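You operate a simulated robot arm through the tools that you are given. There is no shell and no other tool.

You are at the controls of a simulated robot arm. One attempt, no reset.

## Task
Tie the coil, turn it half round with Start and tie it again.
Fine: brake on for each tie.

Only the result counts: the job must be done as asked and must still hold three seconds after the hand-in. Knocking over, shifting, dropping, spilling or breaking anything else fails it.

## Robot
A 6-joint arm with a two-finger parallel gripper, fixed in place. Base frame: the origin is at the foot of the arm, x ahead of it, y to its left, z up. Readings come in m, rad, newtons and seconds.
With the tool pointing down near the work surface it reaches from about 0.36 to 0.76 m from the base axis. Its first joint turns from -1.152 to 1.152 rad. Payload 2.45 kg.
The tool frame sits at the grasp point between the pads (the TCP): z along the fingers, y along the line on which they close. The tips reach 0.024 m beyond it. The gripper opens to 0.068 m. The fingers are 0.017 m wide and 0.01 m thick; the gripper's body (0.04 by 0.07 m) begins 0.041 m behind the TCP.
Orientation is that of the tool frame in the base frame, as [roll, pitch, yaw] about the fixed x, y, z axes, in that order (R = Rz(yaw) Ry(pitch) Rx(roll)). With the fingers straight down and closing along the base's y, the tool's x points along the base's -x, its y along +y and its z along -z.

## Interface
- The arm moves only by the tool servo_tool. Its argument "series" is a list of rows, each a list of 2 entries, a list of its own where there are three numbers: the shift along the tool's x, y, z in units of 20 mm (1.0 is 20 mm), then the turn, a rotation vector about the tool's x, y, z in units of 4 degrees (1.0 is 4 degrees). In form: [[[tx, ty, tz], [rx, ry, rz]], ...]. A call has 1 to 20 rows; each row shifts and turns the commanded pose from where the row before left it, along the tool's axes as they then stand. "gripper" is the finger opening in m, from 0 to 0.068, set as the call begins (left out, the last holds). A call with a number of a shift or a turn outside -1 to 1 is refused whole. Each row takes 0.2 s and may step no farther than 0.05 m and 0.15 rad from the row before; otherwise, or with a gripper value out of range, the whole call is refused. Where a pose cannot be reached the arm comes as near as it can. A force on the tool above 70 N (or 10 N above the force at the start of the call, whichever is more), or a blocked arm, ends the call early, and 0.2 s more pass. Each finger travels about 0.108 m/s and halts on what it meets, pressing with about 33 N; the grip force reading is that of the motor and also rises with nothing between the fingers. The clock runs only during rows and for 0.2 s after the last one: add rows that do not move to give the fingers time. The reply holds the time, the measured pose of the TCP, the force on the tool along the base axes, the opening and the grip force, in the units named above and with some noise, with the torque about the TCP (base axes, N m) and any sound that the robot's microphone picked up.
- Cameras (640 x 400 px; columns grow to the right, rows downward): "scene" is fixed at [0.1888, 0.4433, 1.4613]; the picture's right is [-0.41, -0.91, 0.00], its down [-0.54, 0.24, -0.81] and it looks along [0.74, -0.33, -0.59] (base axes); focal length 273 px, centre (320, 200). "wrist" rides on the gripper at [0.084, 0.011, -0.075] in the tool frame; the picture's right is [-0.13, 0.99, 0.00], its down [-0.60, -0.08, -0.79] and it looks along [-0.79, -0.10, 0.61] (tool axes); focal length 251 px, centre (320, 200). There is no depth. A picture from a camera that has moved, and an enlarged one, comes with that camera's place and axes in the base frame and with its lens.
- grab_frame(camera): a new picture of that camera. No time passes.
- enlarge(camera, box): a new picture of the part [left, top, right, bottom] of that camera's present view, enlarged. No time passes.
- finish_job(): hands the job in; it is judged then, once.

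Nothing tells you positions but the pictures and the camera data. Unless the task says otherwise, let go and move clear before handing in.

The tools are called after "Request:" by a JSON object that holds its "fn" and its "kwargs". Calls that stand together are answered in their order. servo_tool: Moves the arm, as the interface text tells. Its arguments: {"type":"object","properties":{"series":{"type":"array"},"gripper":{"type":"number"}},"required":["series"]} The other tools are called the same way: grab_frame (camera) takes a picture; enlarge (camera, box) takes an enlarged picture of a part of a camera's view; finish_job () hands the job in.

At the start:

```text
clock: 0.0
tool_pos: [0.4759, 0.0671, 1.2615]
ee_rot: [3.141, 0.001, 3.141]
force: [0.1, -0.1, -0.7]
torque: [-0.02, -0.01, -0.05]
grip_width: 0.068
gripper_force: 0.1
```

scene: 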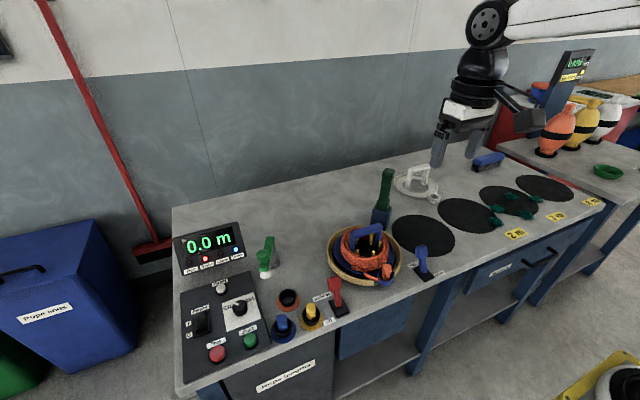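
wrist: 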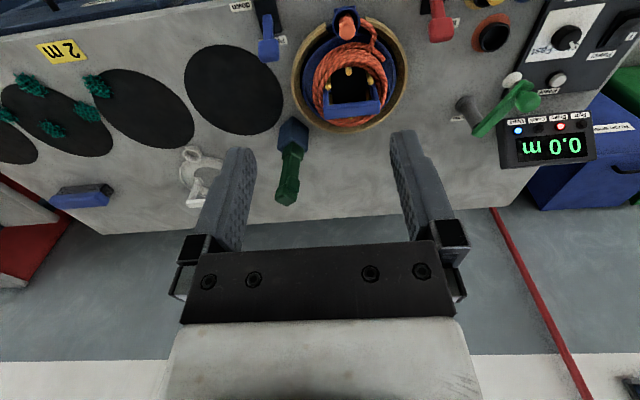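

I see a bench with a rope coiling machine: a control panel, a coil on a turntable, several levers and a tie tool. I'll look closer at each part before moving anything.

Request:
{"fn": "enlarge", "kwargs": {"camera": "scene", "box": [170, 210, 310, 380]}}

Request:
{"fn": "enlarge", "kwargs": {"camera": "scene", "box": [300, 160, 460, 330]}}

Request:
{"fn": "enlarge", "kwargs": {"camera": "wrist", "box": [440, 0, 640, 180]}}

Request:
{"fn": "enlarge", "kwargs": {"camera": "wrist", "box": [240, 0, 440, 220]}}

Request:
{"fn": "enlarge", "kwargs": {"camera": "scene", "box": [390, 130, 640, 290]}}

```text
2.35 times, centred on (240, 295) of scene
camera zoom: at [0.1888, 0.4433, 1.4613], right [-0.41, -0.91, 0.0], down [-0.54, 0.24, -0.81], along [0.74, -0.33, -0.59], focal length 643 px, centre (508, -24)
```

zoom: 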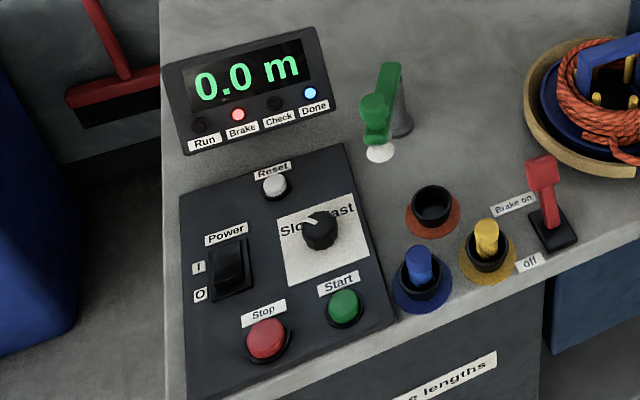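

```text
2.35 times, centred on (380, 245) of scene
camera zoom: at [0.1888, 0.4433, 1.4613], right [-0.41, -0.91, 0.0], down [-0.54, 0.24, -0.81], along [0.74, -0.33, -0.59], focal length 643 px, centre (179, 94)
```

zoom: 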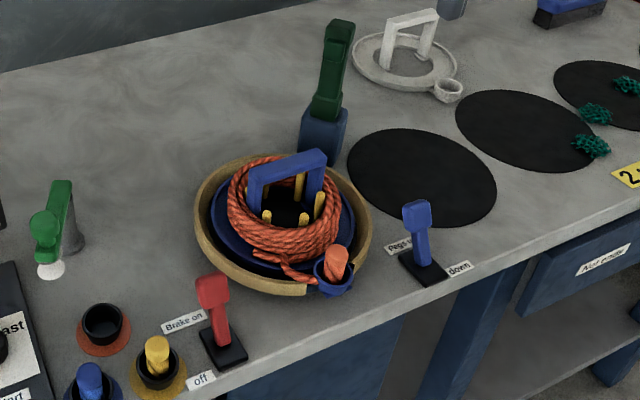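

```text
2.22 times, centred on (540, 90) of wrist
camera zoom: at [0.3903, 0.0776, 1.3358], right [0.13, 0.99, 0.0], down [0.6, -0.08, 0.79], along [0.79, -0.1, -0.61], focal length 559 px, centre (-169, 444)
```

zoom: 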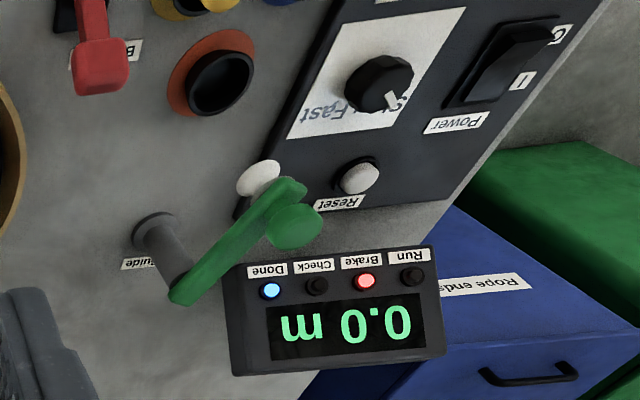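

```text
1.82 times, centred on (340, 110) of wrist
camera zoom: at [0.3903, 0.0776, 1.3358], right [0.13, 0.99, 0.0], down [0.6, -0.08, 0.79], along [0.79, -0.1, -0.61], focal length 457 px, centre (284, 364)
```

zoom: 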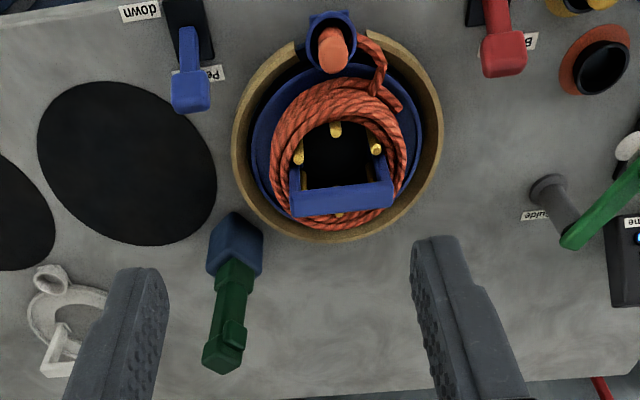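

```text
2.50 times, centred on (515, 210) of scene
camera zoom: at [0.1888, 0.4433, 1.4613], right [-0.41, -0.91, 0.0], down [-0.54, 0.24, -0.81], along [0.74, -0.33, -0.59], focal length 683 px, centre (-168, 175)
```

zoom: 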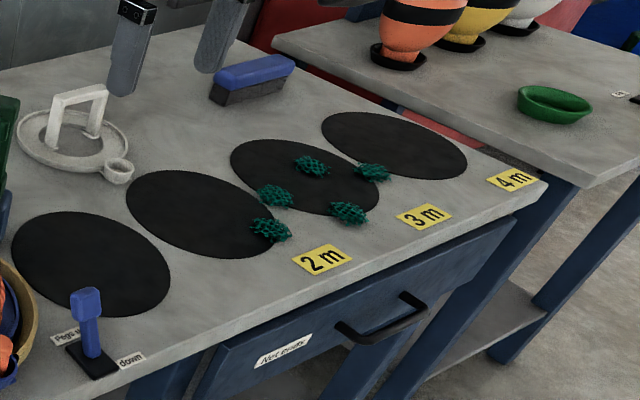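

The reel with the orange coil sits around (0.64, 0.10) and the table top is near z≈0.84. I'll zoom in more on the green tool, the levers, the teal pieces and the panel.

Request:
{"fn": "enlarge", "kwargs": {"camera": "scene", "box": [365, 160, 405, 235]}}

Request:
{"fn": "enlarge", "kwargs": {"camera": "scene", "box": [320, 210, 410, 295]}}

Request:
{"fn": "enlarge", "kwargs": {"camera": "wrist", "box": [260, 100, 330, 210]}}

Request:
{"fn": "enlarge", "kwargs": {"camera": "scene", "box": [300, 265, 360, 330]}}

Request:
{"fn": "enlarge", "kwargs": {"camera": "scene", "box": [400, 230, 460, 290]}}

Request:
{"fn": "enlarge", "kwargs": {"camera": "wrist", "box": [0, 50, 120, 180]}}

Request:
{"fn": "enlarge", "kwargs": {"camera": "scene", "box": [500, 40, 640, 160]}}

```text
5.33 times, centred on (385, 198) of scene
camera zoom: at [0.1888, 0.4433, 1.4613], right [-0.41, -0.91, 0.0], down [-0.54, 0.24, -0.81], along [0.74, -0.33, -0.59], focal length 1457 px, centre (-27, 213)
```

zoom: 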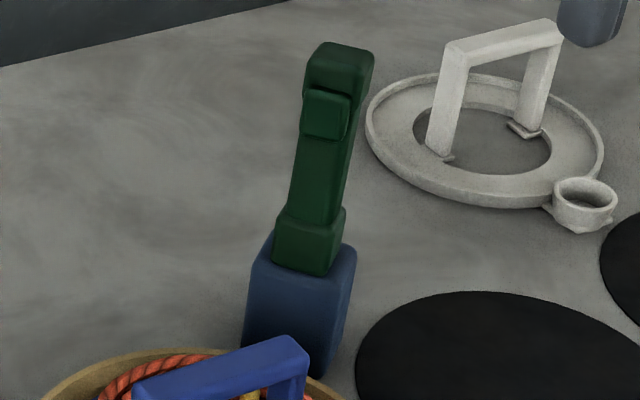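

```text
4.71 times, centred on (365, 252) of scene
camera zoom: at [0.1888, 0.4433, 1.4613], right [-0.41, -0.91, 0.0], down [-0.54, 0.24, -0.81], along [0.74, -0.33, -0.59], focal length 1286 px, centre (108, -47)
```

zoom: 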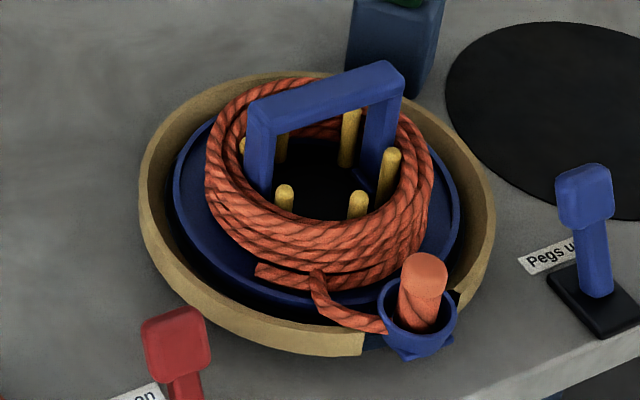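

```text
3.64 times, centred on (295, 155) of wrist
camera zoom: at [0.3903, 0.0776, 1.3358], right [0.13, 0.99, 0.0], down [0.6, -0.08, 0.79], along [0.79, -0.1, -0.61], focal length 914 px, centre (411, 364)
```

zoom: 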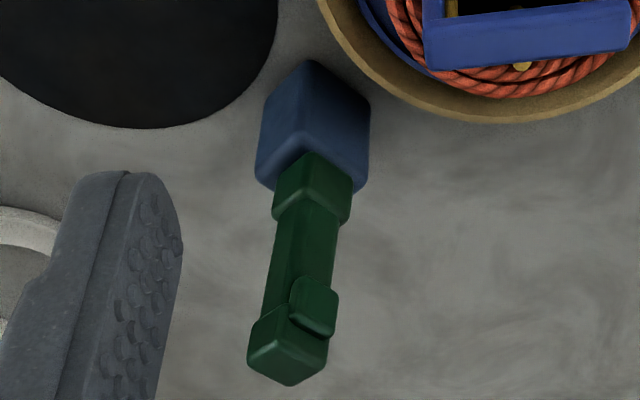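

```text
6.15 times, centred on (330, 298) of scene
camera zoom: at [0.1888, 0.4433, 1.4613], right [-0.41, -0.91, 0.0], down [-0.54, 0.24, -0.81], along [0.74, -0.33, -0.59], focal length 1681 px, centre (258, -400)
```

zoom: 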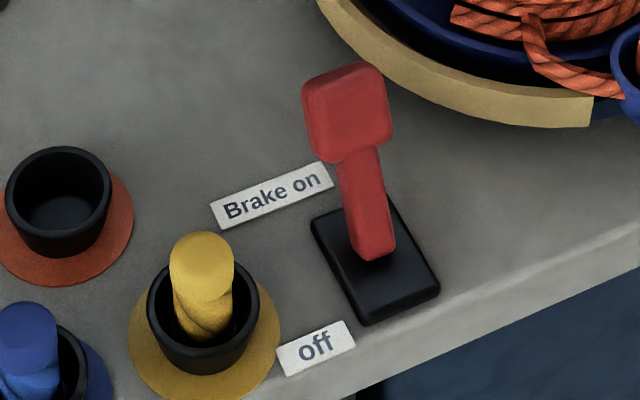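

```text
6.67 times, centred on (430, 260) of scene
camera zoom: at [0.1888, 0.4433, 1.4613], right [-0.41, -0.91, 0.0], down [-0.54, 0.24, -0.81], along [0.74, -0.33, -0.59], focal length 1822 px, centre (-413, -200)
```

zoom: 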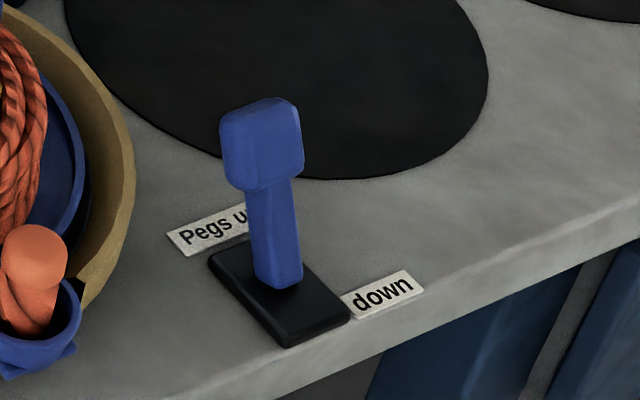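

```text
3.08 times, centred on (60, 115) of wrist
camera zoom: at [0.3903, 0.0776, 1.3358], right [0.13, 0.99, 0.0], down [0.6, -0.08, 0.79], along [0.79, -0.1, -0.61], focal length 774 px, centre (1120, 462)
```

zoom: 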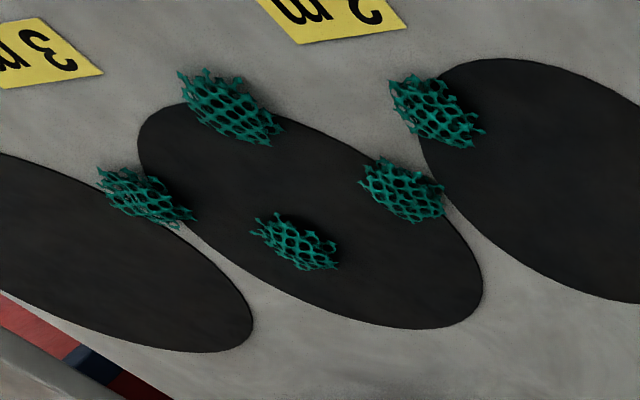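

```text
3.33 times, centred on (570, 100) of scene
camera zoom: at [0.1888, 0.4433, 1.4613], right [-0.41, -0.91, 0.0], down [-0.54, 0.24, -0.81], along [0.74, -0.33, -0.59], focal length 911 px, centre (-513, 533)
```

zoom: 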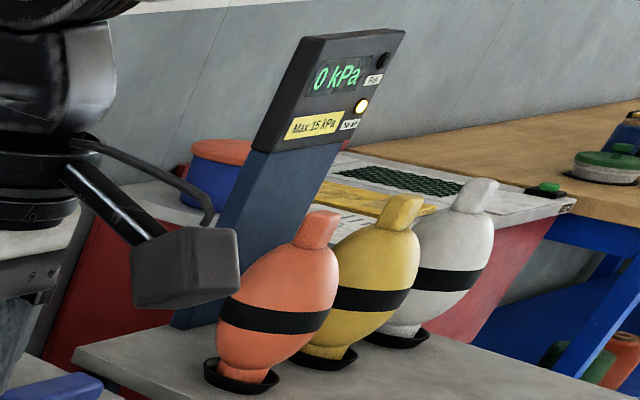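

The tie tool looks like the green handle with a trigger, standing in the blue holder near (0.73, -0.02). I'll lower the camera a bit to view the tool, reel and levers from closer.

Request:
{"fn": "servo_tool", "kwargs": {"series": [[[1, 0, 1], [0, 0, 0]], [[1, 0, 1], [0, 0, 0]], [[0, -1, 1], [0, 0, 0]], [[0, -1, 1], [0, 0, 0]], [[0, -1, 1], [0, 0, 0]]]}}

Request:
{"fn": "grab_frame", "kwargs": {"camera": "wrist"}}

Request:
{"fn": "grab_frame", "kwargs": {"camera": "scene"}}

```text
clock: 1.2
tool_pos: [0.434, 0.0075, 1.1604]
ee_rot: [-3.141, 0.0, -3.141]
force: [0.2, -0.4, -0.2]
torque: [-0.01, 0.02, 0.02]
grip_width: 0.068
gripper_force: 0.1
```

```text
taken
camera wrist: at [0.3486, 0.0173, 1.2349], right [0.13, 0.99, 0.0], down [0.6, -0.08, 0.79], along [0.79, -0.1, -0.61], focal length 251 px, centre (320, 200)
```

wrist: 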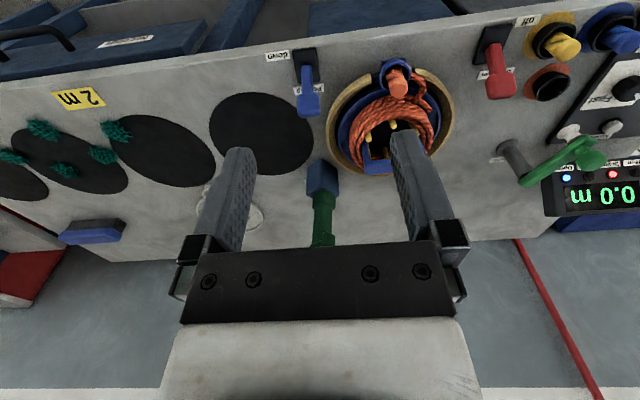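

```text
taken
```

scene: 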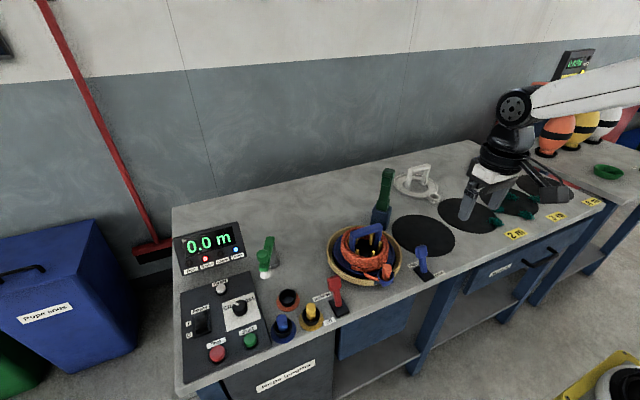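

The view is better but still far. I'll move lower and centred between the reel and the tool to see them from closer.

Request:
{"fn": "servo_tool", "kwargs": {"series": [[[0.5, 1, 1], [0, 0, 0]], [[0.5, 1, 1], [0, 0, 0]], [[0, 1, 1], [0, 0, 0]], [[0, 1, 1], [0, 0, 0]], [[0, 1, 0], [0, 0, 0]]]}}

Request:
{"fn": "grab_frame", "kwargs": {"camera": "wrist"}}

Request:
{"fn": "enlarge", "kwargs": {"camera": "wrist", "box": [240, 0, 420, 240]}}

Request:
{"fn": "enlarge", "kwargs": {"camera": "wrist", "box": [420, 0, 640, 180]}}

Request:
{"fn": "enlarge", "kwargs": {"camera": "wrist", "box": [120, 0, 320, 200]}}

```text
clock: 2.4
tool_pos: [0.414, 0.1064, 1.0814]
ee_rot: [-3.14, 0.001, 3.14]
force: [1.0, -0.4, -0.7]
torque: [0.0, 0.03, 0.02]
grip_width: 0.068
gripper_force: 0.0
```

```text
taken
camera wrist: at [0.3289, 0.1166, 1.1552], right [0.13, 0.99, 0.0], down [0.6, -0.08, 0.79], along [0.79, -0.1, -0.61], focal length 251 px, centre (320, 200)
```

wrist: 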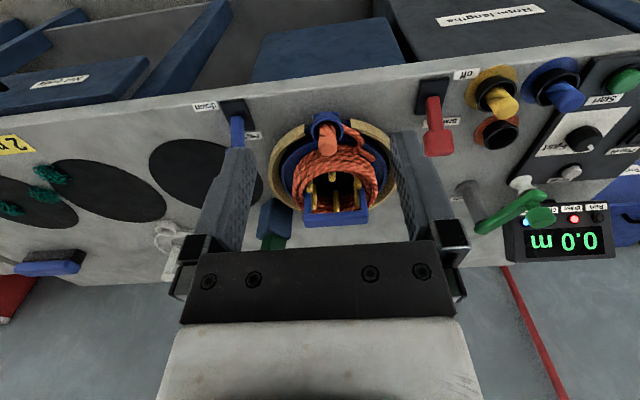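

```text
1.67 times, centred on (330, 120) of wrist
camera zoom: at [0.3289, 0.1166, 1.1552], right [0.13, 0.99, 0.0], down [0.6, -0.08, 0.79], along [0.79, -0.1, -0.61], focal length 419 px, centre (303, 333)
```

zoom: 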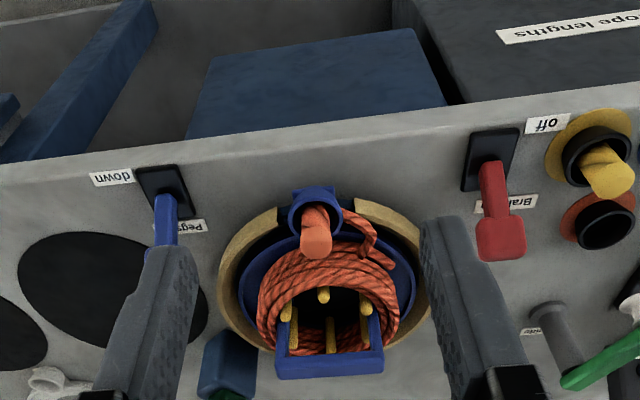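

```text
2.22 times, centred on (530, 90) of wrist
camera zoom: at [0.3289, 0.1166, 1.1552], right [0.13, 0.99, 0.0], down [0.6, -0.08, 0.79], along [0.79, -0.1, -0.61], focal length 559 px, centre (-147, 444)
```

zoom: 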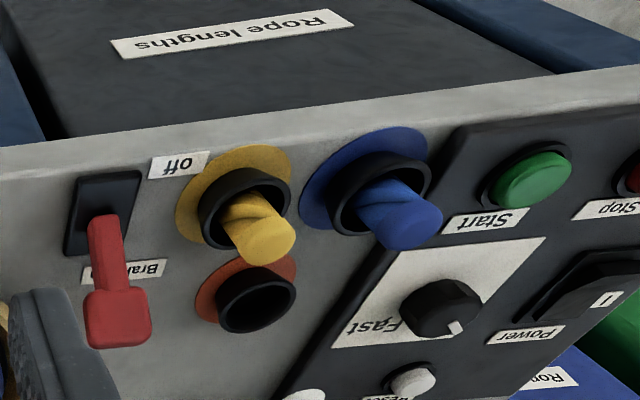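

```text
2.00 times, centred on (220, 100) of wrist
camera zoom: at [0.3289, 0.1166, 1.1552], right [0.13, 0.99, 0.0], down [0.6, -0.08, 0.79], along [0.79, -0.1, -0.61], focal length 503 px, centre (520, 400)
```

zoom: 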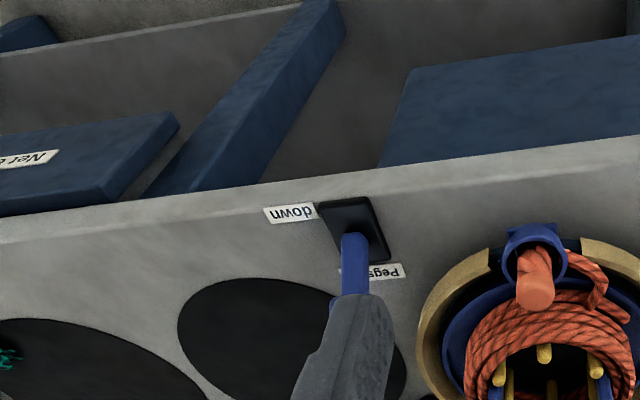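

The reel carries the coil with pegs up, brake lever is on, knob points to Slow. Next I'll bring the camera close to the green tie tool to see its trigger and head.

Request:
{"fn": "servo_tool", "kwargs": {"series": [[[-0.725, -0.88, 0.2], [0, 0, 0]], [[-0.725, -0.88, 0.2], [0, 0, 0]], [[-0.725, -0.88, 0.2], [0, 0, 0]], [[-0.725, -0.88, 0.2], [0, 0, 0]], [[-0.725, -0.88, 0.2], [0, 0, 0]], [[-0.725, -0.88, 0.2], [0, 0, 0]], [[-0.725, -0.88, 0.2], [0, 0, 0]], [[-0.725, -0.88, 0.2], [0, 0, 0]]]}}

Request:
{"fn": "grab_frame", "kwargs": {"camera": "wrist"}}

Request:
{"fn": "enlarge", "kwargs": {"camera": "wrist", "box": [240, 40, 400, 240]}}

Request:
{"fn": "enlarge", "kwargs": {"camera": "wrist", "box": [380, 0, 600, 140]}}

```text
clock: 4.2
tool_pos: [0.5321, -0.0336, 1.0481]
ee_rot: [3.14, 0.0, 3.14]
force: [0.0, 0.0, 0.9]
torque: [0.0, -0.02, -0.01]
grip_width: 0.0679
gripper_force: 0.0
```

```text
taken
camera wrist: at [0.4463, -0.0235, 1.1229], right [0.13, 0.99, 0.0], down [0.6, -0.08, 0.79], along [0.79, -0.1, -0.61], focal length 251 px, centre (320, 200)
```

wrist: 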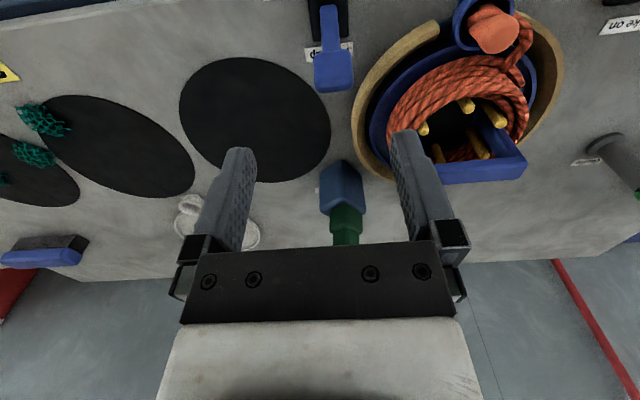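

```text
2.00 times, centred on (320, 140) of wrist
camera zoom: at [0.4463, -0.0235, 1.1229], right [0.13, 0.99, 0.0], down [0.6, -0.08, 0.79], along [0.79, -0.1, -0.61], focal length 503 px, centre (320, 320)
```

zoom: 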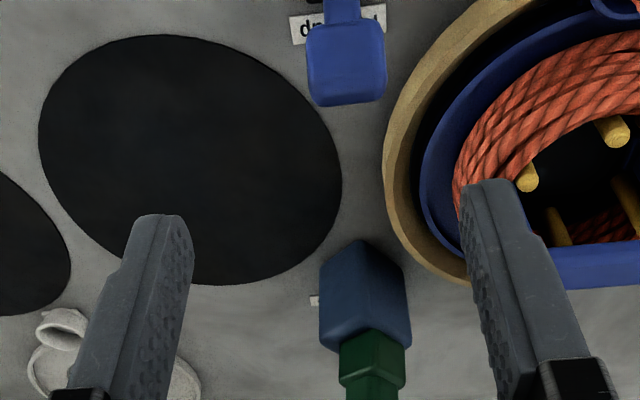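

```text
2.86 times, centred on (490, 70) of wrist
camera zoom: at [0.4463, -0.0235, 1.1229], right [0.13, 0.99, 0.0], down [0.6, -0.08, 0.79], along [0.79, -0.1, -0.61], focal length 718 px, centre (-166, 571)
```

zoom: 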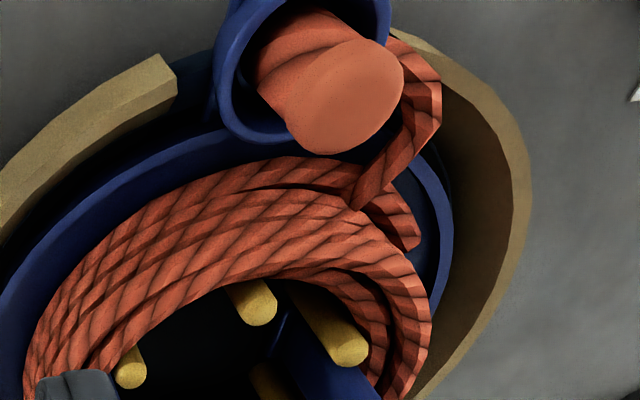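

The gripper body hides the tool from this pose. I'll raise and tilt the gripper forward so the camera looks at the tool from the side.

Request:
{"fn": "servo_tool", "kwargs": {"series": [[[0.5, 0, -1], [0, 0, 0]], [[0.5, 0, -1], [0, 0, 0]], [[0.5, 0, -1], [0, 0, 0]], [[0.5, 0, -1], [0, 0, 0]], [[0.5, 0, -1], [0, 0, 0]], [[0, 0, 0], [0, -1, 0]], [[0, 0, 0], [0, -1, 0]], [[0, 0, 0], [0, -1, 0]], [[0, 0, 0], [0, -1, 0]], [[0, 0, 0], [0, -1, 0]], [[0, 0, 0], [0, -1, 0]], [[0, 0, 0], [0, -1, 0]], [[0, 0, 0], [0, -1, 0]], [[0, 0, 0], [0, -1, 0]], [[0, 0, 0], [0, -1, 0]]]}}

Request:
{"fn": "grab_frame", "kwargs": {"camera": "wrist"}}

Request:
{"fn": "enlarge", "kwargs": {"camera": "wrist", "box": [240, 0, 400, 150]}}

Request:
{"fn": "enlarge", "kwargs": {"camera": "wrist", "box": [360, 0, 520, 120]}}

```text
clock: 7.4
tool_pos: [0.4828, -0.034, 1.1504]
ee_rot: [-3.141, 0.699, -3.141]
force: [0.0, 0.4, -0.5]
torque: [-0.02, -0.03, 0.01]
grip_width: 0.0679
gripper_force: 0.0
```

```text
taken
camera wrist: at [0.3674, -0.0235, 1.1523], right [0.1, 0.99, 0.08], down [-0.05, -0.08, 1.0], along [0.99, -0.1, 0.04], focal length 251 px, centre (320, 200)
```

wrist: 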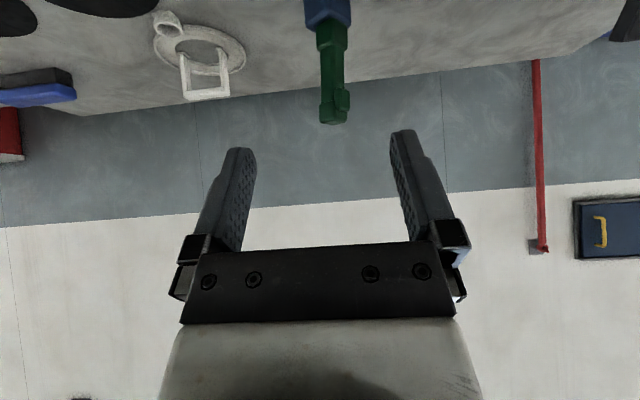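

```text
2.67 times, centred on (320, 75) of wrist
camera zoom: at [0.3674, -0.0235, 1.1523], right [0.1, 0.99, 0.08], down [-0.05, -0.08, 1.0], along [0.99, -0.1, 0.04], focal length 670 px, centre (320, 533)
```

zoom: 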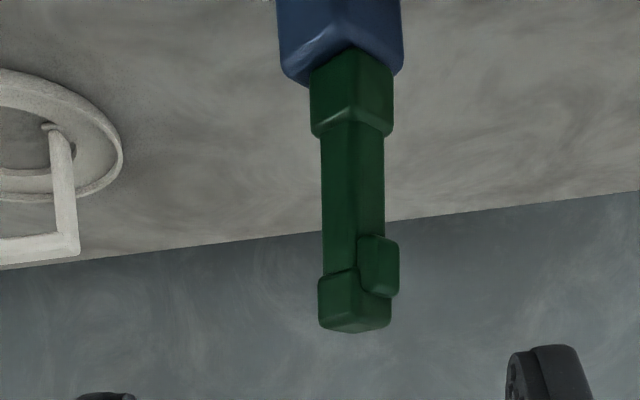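

```text
3.33 times, centred on (440, 60) of wrist
camera zoom: at [0.3674, -0.0235, 1.1523], right [0.1, 0.99, 0.08], down [-0.05, -0.08, 1.0], along [0.99, -0.1, 0.04], focal length 838 px, centre (-80, 667)
```

zoom: 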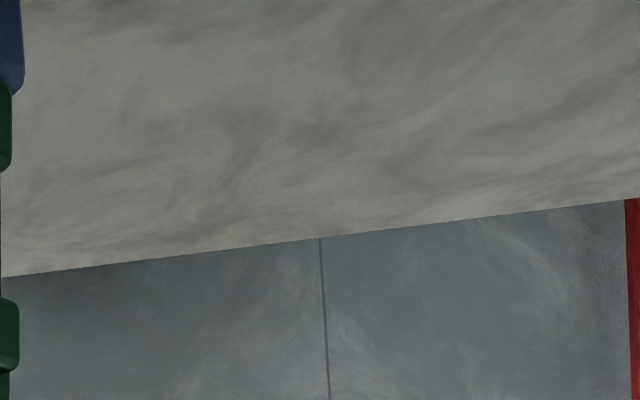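

The tie tool is clear now: a square handle, a collar over the holder, and a small trigger block near the top on the face towards the reel. I'll go nearer to inspect the trigger, and look for the label behind the holder.

Request:
{"fn": "servo_tool", "kwargs": {"series": [[[-0.766, 0, 0.643], [0, 0, 0]], [[-0.766, 0, 0.643], [0, 0, 0]], [[-0.766, 0, 0.643], [0, 0, 0]], [[-0.766, 0, 0.643], [0, 0, 0]], [[-0.766, 0, 0.643], [0, 0, 0]], [[-0.766, 0, 0.643], [0, 0, 0]]]}}

Request:
{"fn": "grab_frame", "kwargs": {"camera": "wrist"}}

Request:
{"fn": "enlarge", "kwargs": {"camera": "wrist", "box": [260, 0, 380, 120]}}

```text
clock: 8.8
tool_pos: [0.6029, -0.0331, 1.1484]
ee_rot: [-3.141, 0.699, 3.141]
force: [-0.5, 0.7, -0.1]
torque: [0.05, -0.02, 0.02]
grip_width: 0.0679
gripper_force: 0.1
```

```text
taken
camera wrist: at [0.489, -0.0226, 1.1512], right [0.1, 0.99, 0.08], down [-0.05, -0.08, 1.0], along [0.99, -0.1, 0.04], focal length 251 px, centre (320, 200)
```

wrist: 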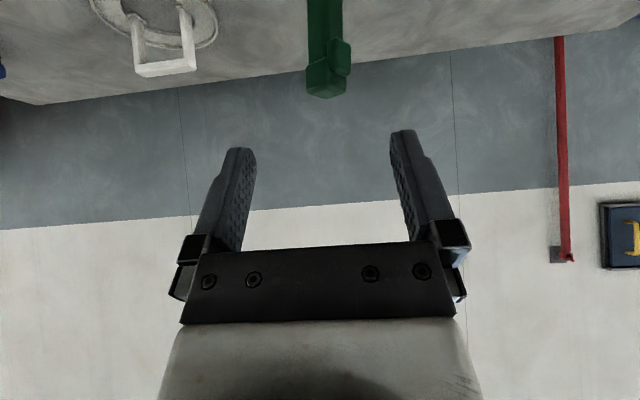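

```text
3.33 times, centred on (320, 60) of wrist
camera zoom: at [0.489, -0.0226, 1.1512], right [0.1, 0.99, 0.08], down [-0.05, -0.08, 1.0], along [0.99, -0.1, 0.04], focal length 838 px, centre (320, 667)
```

zoom: 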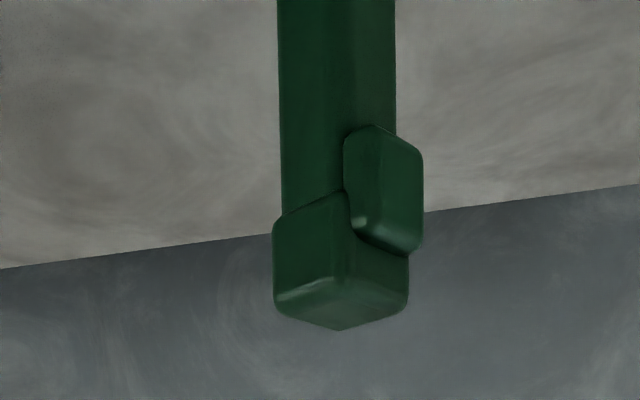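

The trigger's normal points roughly along (-0.61, 0.79), towards the reel. I'll level the gripper again and look from above at the label behind the holder and the tool's top.

Request:
{"fn": "servo_tool", "kwargs": {"series": [[[0, 0, 0], [0, 1, 0]], [[0, 0, 0], [0, 1, 0]], [[0, 0, 0], [0, 1, 0]], [[0, 0, 0], [0, 1, 0]], [[0, 0, 0], [0, 1, 0]], [[0, 0, 0], [0, 1, 0]], [[0, 0, 0], [0, 1, 0]], [[0, 0, 0], [0, 1, 0]], [[0, 0, 0], [0, 1, 0]], [[0, 0, 0], [0, 1, 0]], [[0, -0.5, -1], [0, 0, 0]], [[0, -0.5, -1], [0, 0, 0]], [[0, -0.5, -1], [0, 0, 0]], [[0, -0.5, -1], [0, 0, 0]]]}}

Request:
{"fn": "grab_frame", "kwargs": {"camera": "wrist"}}

Request:
{"fn": "enlarge", "kwargs": {"camera": "wrist", "box": [290, 20, 410, 150]}}

Request:
{"fn": "enlarge", "kwargs": {"camera": "wrist", "box": [400, 0, 600, 120]}}

```text
clock: 11.8
tool_pos: [0.603, -0.0742, 1.2314]
ee_rot: [-3.141, 0.0, -3.142]
force: [0.2, 0.1, -0.7]
torque: [-0.01, 0.02, -0.01]
grip_width: 0.0682
gripper_force: 0.0
```

```text
taken
camera wrist: at [0.5163, -0.0631, 1.3049], right [0.13, 0.99, 0.0], down [0.6, -0.08, 0.79], along [0.79, -0.1, -0.61], focal length 251 px, centre (320, 200)
```

wrist: 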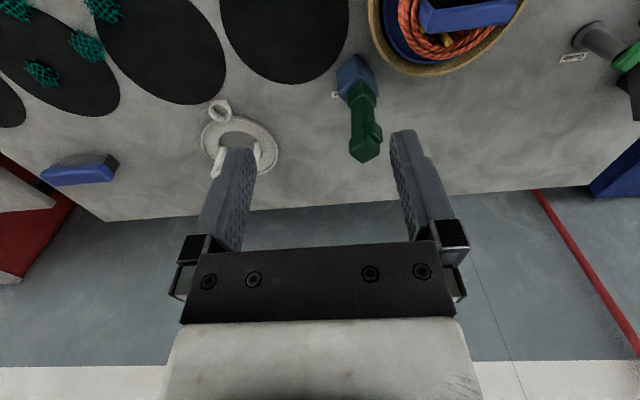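

```text
3.08 times, centred on (350, 85) of wrist
camera zoom: at [0.5163, -0.0631, 1.3049], right [0.13, 0.99, 0.0], down [0.6, -0.08, 0.79], along [0.79, -0.1, -0.61], focal length 774 px, centre (228, 554)
```

zoom: 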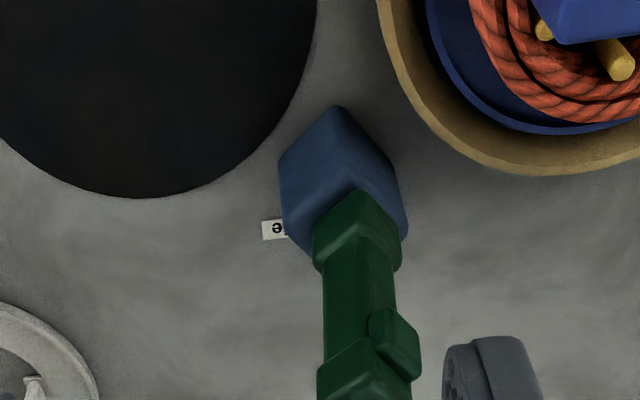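

```text
3.20 times, centred on (500, 60) of wrist
camera zoom: at [0.5163, -0.0631, 1.3049], right [0.13, 0.99, 0.0], down [0.6, -0.08, 0.79], along [0.79, -0.1, -0.61], focal length 805 px, centre (-256, 648)
```

zoom: 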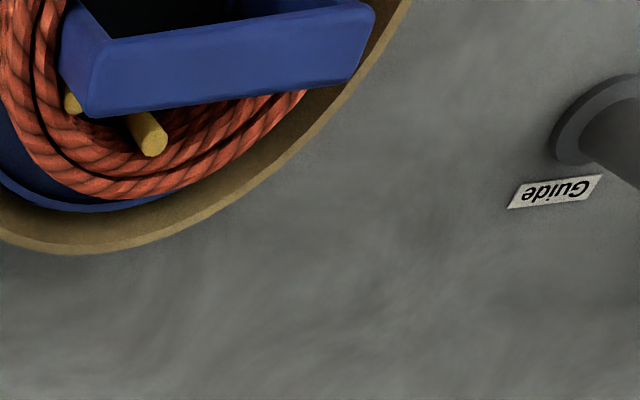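

The label behind the holder reads "Tie", so this is the tie tool, at about (0.737, -0.032) with its top at z≈1.056. I'll turn the gripper so it closes across the side faces, without touching the trigger, and check alignment.

Request:
{"fn": "servo_tool", "kwargs": {"series": [[[0, 0, 0], [0, 0, 1]], [[0, 0, 0], [0, 0, 1]], [[0, 0, 0], [0, 0, 1]], [[0, 0, 0], [0, 0, 1]], [[0, 0, 0], [0, 0, 1]], [[0, 0, 0], [0, 0, 1]], [[0, 0, 0], [0, 0, 1]], [[0, 0, 0], [0, 0, 1]], [[0, 0, 0], [0, 0, 1]], [[0, 0, 0], [0, 0, 1]], [[0, 0, 0], [0, 0, 1]], [[0, 0, 0], [0, 0, 1]], [[0, 0, 0], [0, 0, 1]], [[0, 0, 0], [0, 0, 0.125]]]}}

Request:
{"fn": "grab_frame", "kwargs": {"camera": "wrist"}}

Request:
{"fn": "grab_frame", "kwargs": {"camera": "scene"}}

```text
clock: 14.8
tool_pos: [0.6028, -0.0733, 1.2292]
ee_rot: [-3.141, 0.001, 2.225]
force: [0.2, -0.4, 0.5]
torque: [0.01, 0.0, 0.02]
grip_width: 0.0681
gripper_force: 0.1
```

```text
taken
camera wrist: at [0.5578, -0.0007, 1.3039], right [0.87, 0.5, 0.0], down [0.3, -0.53, 0.79], along [0.4, -0.69, -0.61], focal length 251 px, centre (320, 200)
```

wrist: 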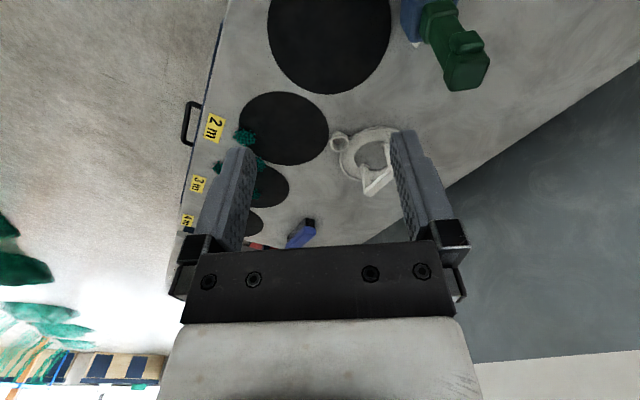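

```text
taken
```

scene: 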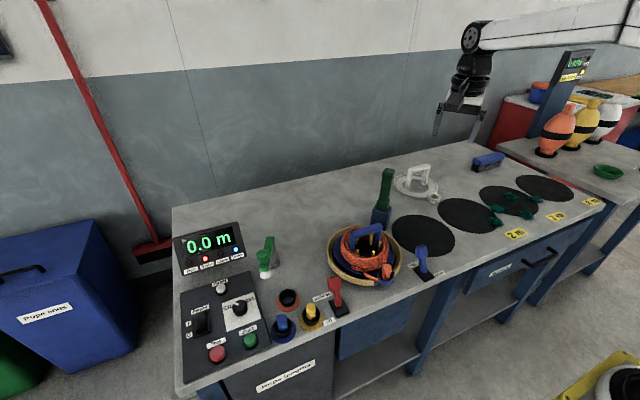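

Request:
{"fn": "servo_tool", "kwargs": {"series": [[[-0.35, 0.94, 0], [0, 0, 0]], [[-0.35, 0.94, 0], [0, 0, 0]], [[-0.35, 0.94, 0], [0, 0, 0]], [[-0.35, 0.94, 0], [0, 0, 0]], [[-0.35, 0.94, 0], [0, 0, 0]], [[-0.35, 0.94, 0], [0, 0, 0]], [[-0.35, 0.94, 0], [0, 0, 0]], [[0, 0, 1], [0, 0, 0]], [[0, 0, 1], [0, 0, 0]]]}}

Request:
{"fn": "grab_frame", "kwargs": {"camera": "wrist"}}

Request:
{"fn": "enlarge", "kwargs": {"camera": "wrist", "box": [240, 0, 400, 120]}}

Request:
{"fn": "enlarge", "kwargs": {"camera": "scene", "box": [350, 100, 450, 240]}}

```text
clock: 16.8
tool_pos: [0.7276, -0.0318, 1.1842]
ee_rot: [-3.14, 0.001, 2.225]
force: [-0.8, 0.0, 0.4]
torque: [0.01, -0.03, -0.01]
grip_width: 0.068
gripper_force: 0.0
out of reach, approached as far as the arm can: row 7
```

```text
taken
camera wrist: at [0.6816, 0.0404, 1.2587], right [0.87, 0.5, 0.0], down [0.31, -0.53, 0.79], along [0.4, -0.69, -0.61], focal length 251 px, centre (320, 200)
```

wrist: 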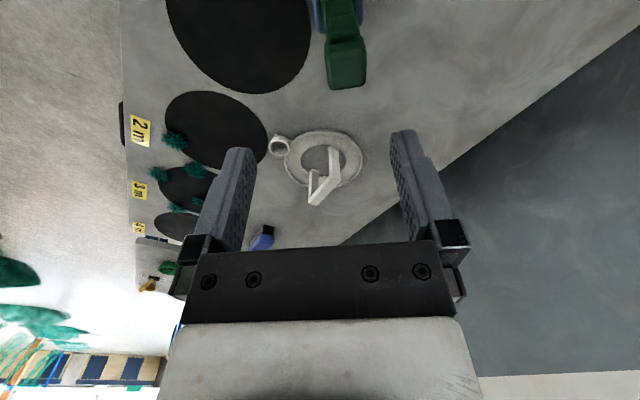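

```text
3.33 times, centred on (320, 60) of wrist
camera zoom: at [0.6816, 0.0404, 1.2587], right [0.87, 0.5, 0.0], down [0.31, -0.53, 0.79], along [0.4, -0.69, -0.61], focal length 838 px, centre (320, 667)
```

zoom: 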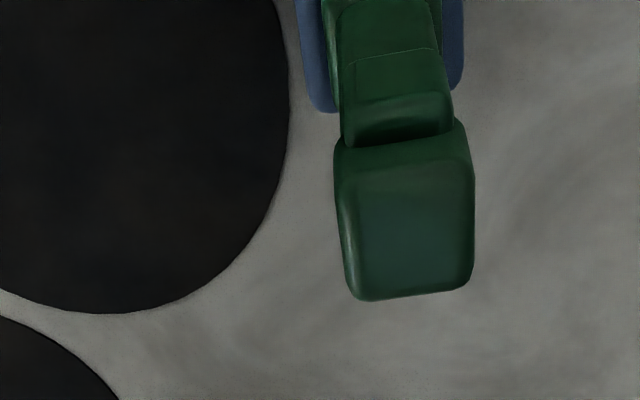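

```text
2.86 times, centred on (400, 170) of scene
camera zoom: at [0.1888, 0.4433, 1.4613], right [-0.41, -0.91, 0.0], down [-0.54, 0.24, -0.81], along [0.74, -0.33, -0.59], focal length 781 px, centre (91, 286)
```

zoom: 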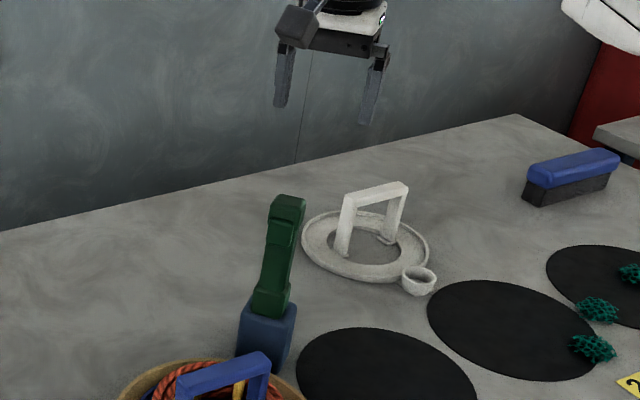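

The gripper is aligned in yaw with the tool but the tool sits about 12 mm and 19 mm off in tool x and y, at about (0.75, -0.03). I'll lower to just above its top and shift over it.

Request:
{"fn": "servo_tool", "kwargs": {"series": [[[0, 0, 1], [0, 0, 0]], [[0, 0, 1], [0, 0, 0]], [[0, 0, 1], [0, 0, 0]], [[0, 0, 0.5], [0, 0, 0]], [[-0.3, 0.5, 0], [0, 0, 0]], [[-0.3, 0.45, 0], [0, 0, 0]]]}}

Request:
{"fn": "grab_frame", "kwargs": {"camera": "wrist"}}

Request:
{"fn": "enlarge", "kwargs": {"camera": "wrist", "box": [240, 20, 400, 180]}}

Request:
{"fn": "enlarge", "kwargs": {"camera": "scene", "box": [350, 120, 430, 240]}}

```text
clock: 18.2
tool_pos: [0.7479, -0.0289, 1.1154]
ee_rot: [3.141, 0.0, 2.225]
force: [-0.6, 0.6, -0.7]
torque: [0.01, 0.01, 0.01]
grip_width: 0.068
gripper_force: 0.0
```

```text
taken
camera wrist: at [0.7031, 0.0428, 1.1899], right [0.87, 0.5, 0.0], down [0.31, -0.53, 0.79], along [0.4, -0.69, -0.61], focal length 251 px, centre (320, 200)
```

wrist: 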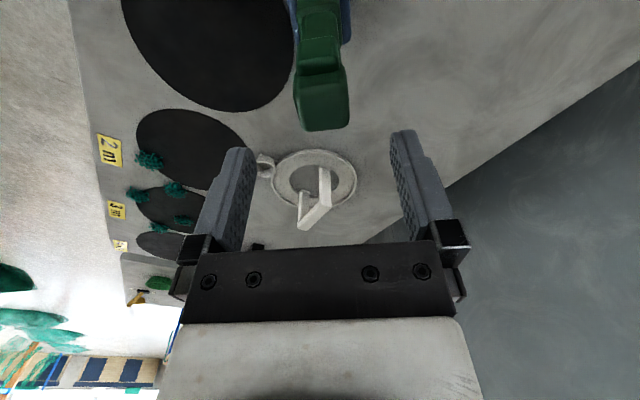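

```text
2.50 times, centred on (320, 100) of wrist
camera zoom: at [0.7031, 0.0428, 1.1899], right [0.87, 0.5, 0.0], down [0.31, -0.53, 0.79], along [0.4, -0.69, -0.61], focal length 629 px, centre (320, 450)
```

zoom: 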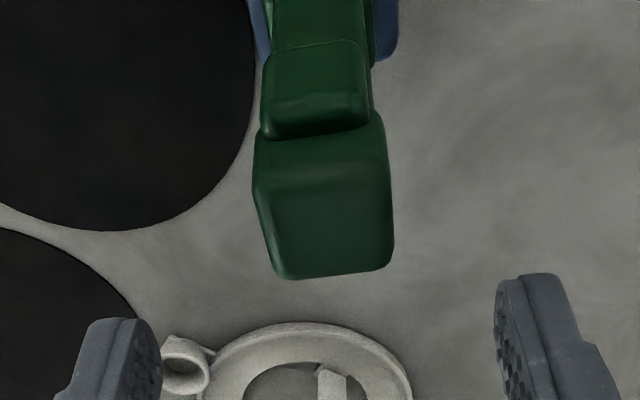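

```text
3.33 times, centred on (390, 180) of scene
camera zoom: at [0.1888, 0.4433, 1.4613], right [-0.41, -0.91, 0.0], down [-0.54, 0.24, -0.81], along [0.74, -0.33, -0.59], focal length 911 px, centre (87, 267)
```

zoom: 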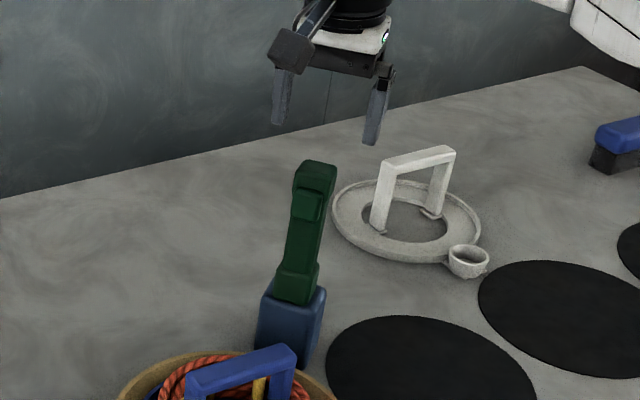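

The tool top is now centred between the fingers to about 2–3 mm, top at z≈1.053. I'll descend around it to TCP z≈1.02, with the fingers open.

Request:
{"fn": "servo_tool", "kwargs": {"series": [[[-0.17, 0.07, 0], [0, 0, 0]], [[0, 0, 1], [0, 0, 0]], [[0, 0, 1], [0, 0, 0]], [[0, 0, 1], [0, 0, 0]], [[0, 0, 1], [0, 0, 0]], [[0, 0, 0.5], [0, 0, 0]]]}}

Request:
{"fn": "grab_frame", "kwargs": {"camera": "wrist"}}

Request:
{"fn": "enlarge", "kwargs": {"camera": "scene", "box": [350, 120, 430, 240]}}

```text
clock: 19.6
tool_pos: [0.7512, -0.0315, 1.0232]
ee_rot: [3.14, 0.0, 2.226]
force: [0.0, -0.4, -0.5]
torque: [-0.01, 0.01, 0.02]
grip_width: 0.068
gripper_force: 0.0
```

```text
taken
camera wrist: at [0.7073, 0.0414, 1.0982], right [0.87, 0.5, 0.0], down [0.31, -0.53, 0.79], along [0.4, -0.69, -0.61], focal length 251 px, centre (320, 200)
```

wrist: 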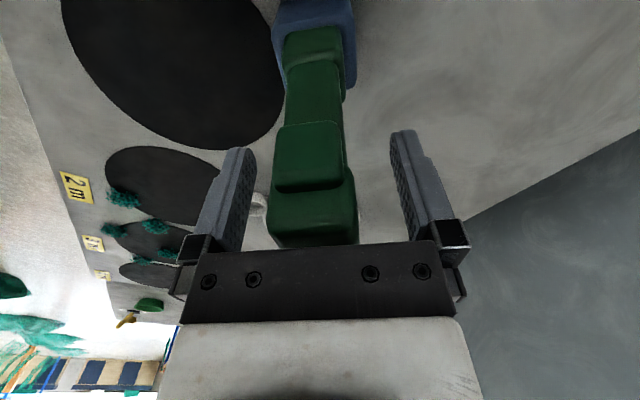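

```text
3.33 times, centred on (390, 180) of scene
camera zoom: at [0.1888, 0.4433, 1.4613], right [-0.41, -0.91, 0.0], down [-0.54, 0.24, -0.81], along [0.74, -0.33, -0.59], focal length 911 px, centre (87, 267)
```

zoom: 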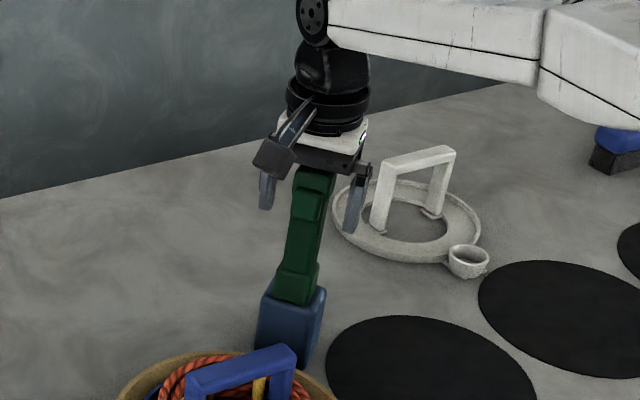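

The fingers straddle the tool's cap with the trigger facing sideways, clear of both fingers. I'll close on it.

Request:
{"fn": "servo_tool", "kwargs": {"series": [[[0, 0, 0], [0, 0, 0]], [[0, 0, 0], [0, 0, 0]], [[0, 0, 0], [0, 0, 0]]], "gripper": 0.0}}

Request:
{"fn": "grab_frame", "kwargs": {"camera": "wrist"}}

Request:
{"fn": "enlarge", "kwargs": {"camera": "scene", "box": [350, 120, 430, 240]}}

```text
clock: 20.4
tool_pos: [0.7513, -0.0315, 1.0226]
ee_rot: [-3.139, -0.002, 2.224]
force: [-15.7, -7.4, 2.0]
torque: [0.04, 0.04, -0.11]
grip_width: 0.0316
gripper_force: 44.8
```

```text
taken
camera wrist: at [0.7065, 0.0404, 1.0982], right [0.87, 0.5, 0.0], down [0.31, -0.53, 0.79], along [0.39, -0.69, -0.61], focal length 251 px, centre (320, 200)
```

wrist: 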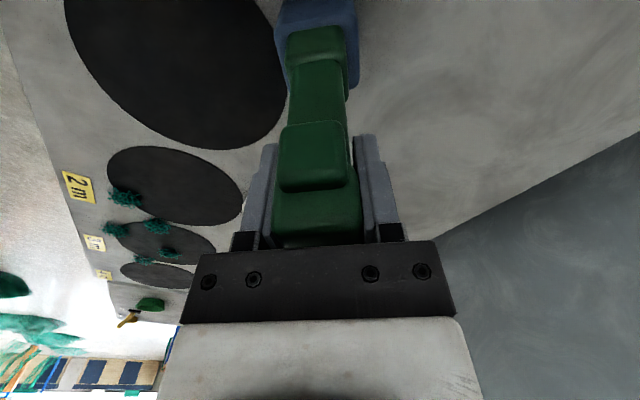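

```text
3.33 times, centred on (390, 180) of scene
camera zoom: at [0.1883, 0.4431, 1.4615], right [-0.41, -0.91, 0.0], down [-0.54, 0.24, -0.81], along [0.74, -0.33, -0.59], focal length 911 px, centre (87, 267)
```

zoom: 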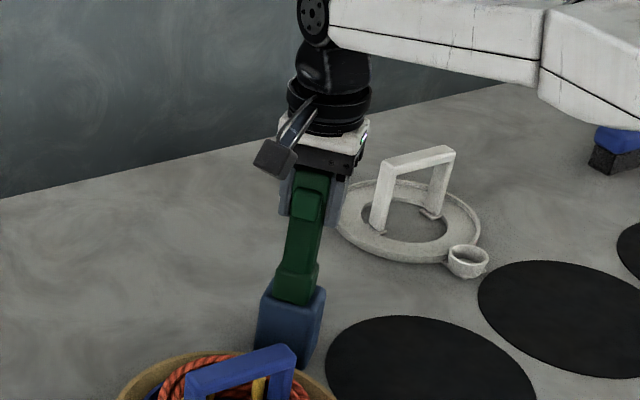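

I have it gripped at 31.6 mm on the cap, with about 17 N of side load from a slight offset. I'll ease 1.5 mm sideways to relieve it before lifting.

Request:
{"fn": "servo_tool", "kwargs": {"series": [[[0, -0.05, 0], [0, 0, 0]], [[0, -0.03, 0], [0, 0, 0]], [[0, 0, 0], [0, 0, 0]]]}}

```text
clock: 21.2
tool_pos: [0.75, -0.0311, 1.0232]
ee_rot: [-3.141, 0.001, 2.225]
force: [-8.5, -5.1, -7.4]
torque: [-0.17, 0.15, -0.14]
grip_width: 0.0319
gripper_force: 44.7
```

Request:
{"fn": "servo_tool", "kwargs": {"series": [[[0, -0.06, 0], [0, 0, 0]], [[0, 0, -0.1], [0, 0, 0]], [[0, 0, -0.3], [0, 0, 0]], [[0, 0, -0.5], [0, 0, 0]]]}}

Request:
{"fn": "enlarge", "kwargs": {"camera": "scene", "box": [350, 120, 430, 240]}}

```text
clock: 22.2
tool_pos: [0.7503, -0.0307, 1.0369]
ee_rot: [-3.137, -0.007, 2.228]
force: [8.1, 9.4, -32.0]
torque: [0.25, -0.26, -0.04]
grip_width: 0.0319
gripper_force: 44.9
```

```text
3.33 times, centred on (390, 180) of scene
camera zoom: at [0.1898, 0.4436, 1.4611], right [-0.41, -0.91, 0.0], down [-0.54, 0.24, -0.81], along [0.74, -0.33, -0.59], focal length 911 px, centre (87, 267)
```

zoom: 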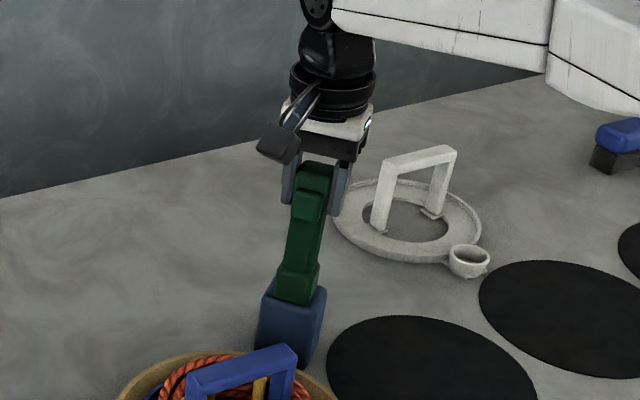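

The gripper rose 14 mm but the tool seems not to have followed; the pull reads -32 N. I'll check with the wrist camera whether it slipped or the tool is held by the base.

Request:
{"fn": "grab_frame", "kwargs": {"camera": "wrist"}}

Request:
{"fn": "enlarge", "kwargs": {"camera": "wrist", "box": [220, 0, 420, 260]}}

Request:
{"fn": "enlarge", "kwargs": {"camera": "scene", "box": [365, 160, 405, 240]}}

```text
taken
camera wrist: at [0.7056, 0.0415, 1.1122], right [0.86, 0.5, -0.01], down [0.31, -0.53, 0.79], along [0.39, -0.68, -0.61], focal length 251 px, centre (320, 200)
```

wrist: 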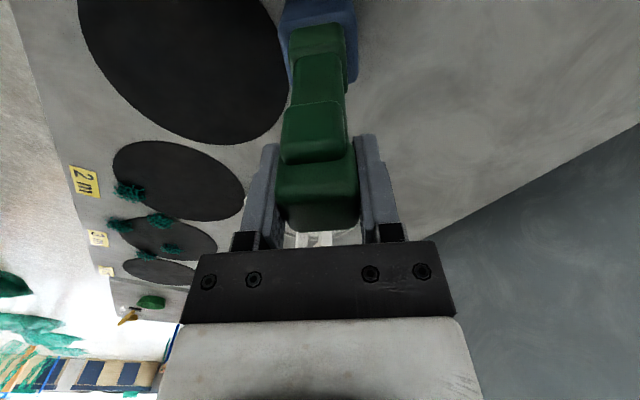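

```text
1.54 times, centred on (320, 130) of wrist
camera zoom: at [0.7056, 0.0415, 1.1122], right [0.86, 0.5, -0.01], down [0.31, -0.53, 0.79], along [0.39, -0.68, -0.61], focal length 387 px, centre (320, 308)
```

zoom: 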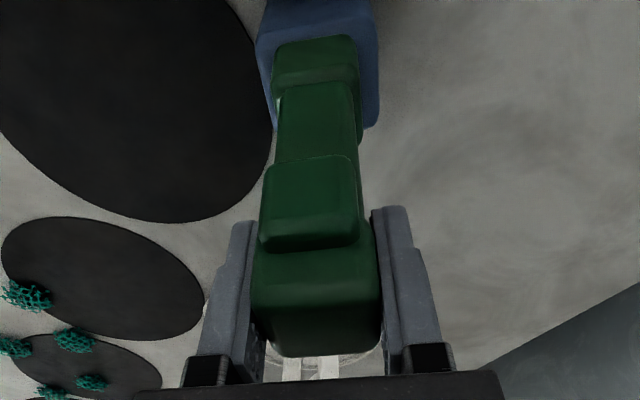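

```text
5.00 times, centred on (385, 200) of scene
camera zoom: at [0.1898, 0.4436, 1.4611], right [-0.41, -0.91, 0.0], down [-0.54, 0.24, -0.81], along [0.74, -0.33, -0.59], focal length 1366 px, centre (-5, 200)
```

zoom: 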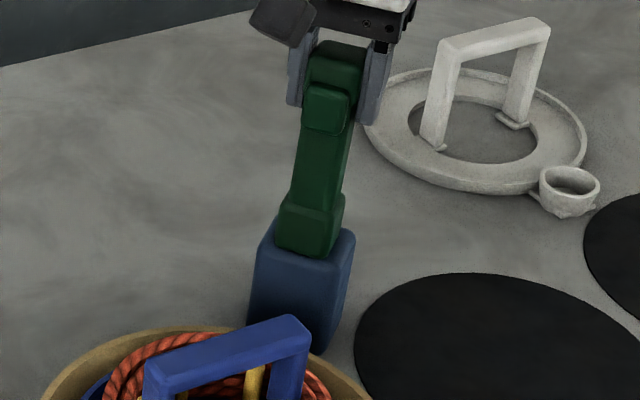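

The fingers slipped up along the handle and it did not lift, so "Tie" is a fixed arm hinged in its blue base, not a loose tool. Its block faces the reel, and swinging it over would land on the coil. I'll re-grip and try a small pull towards the reel, watching the force.

Request:
{"fn": "servo_tool", "kwargs": {"series": [[[0, 0, 0], [0, 0, 0]], [[0, 0, 0.2], [0, 0, 0]], [[0, 0, 0], [0, 0, 0]]], "gripper": 0.05}}

Request:
{"fn": "servo_tool", "kwargs": {"series": [[[0, 0, 0], [0, 0, 0]], [[0, 0, 0], [0, 0, 0]], [[0, 0, 0], [0, 0, 0]]], "gripper": 0.0}}

Request:
{"fn": "servo_tool", "kwargs": {"series": [[[0.2, 0, 0], [0, 0, 0]], [[0.2, 0, 0], [0, 0, 0]], [[0, 0, 0], [0, 0, 0]]]}}

Request:
{"fn": "enlarge", "kwargs": {"camera": "scene", "box": [365, 160, 405, 240]}}

```text
clock: 23.0
tool_pos: [0.751, -0.0325, 1.038]
ee_rot: [3.141, 0.001, 2.226]
force: [-0.5, 0.8, -0.1]
torque: [0.01, -0.01, -0.05]
grip_width: 0.0501
gripper_force: 0.1
```

```text
clock: 23.8
tool_pos: [0.7507, -0.0323, 1.0371]
ee_rot: [3.141, 0.004, 2.225]
force: [10.7, 5.0, -0.6]
torque: [-0.23, -0.16, 0.05]
grip_width: 0.0316
gripper_force: 45.6
```

```text
clock: 24.6
tool_pos: [0.7464, -0.0258, 1.039]
ee_rot: [3.138, 0.005, 2.224]
force: [20.4, -2.1, -0.3]
torque: [-1.16, -0.76, -0.04]
grip_width: 0.0321
gripper_force: 44.8
```

```text
5.00 times, centred on (385, 200) of scene
camera zoom: at [0.1894, 0.4433, 1.4612], right [-0.41, -0.91, 0.0], down [-0.54, 0.24, -0.81], along [0.74, -0.33, -0.59], focal length 1366 px, centre (-5, 200)
```

zoom: 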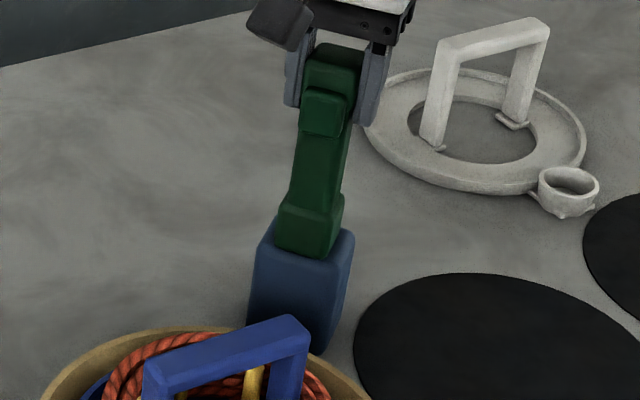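

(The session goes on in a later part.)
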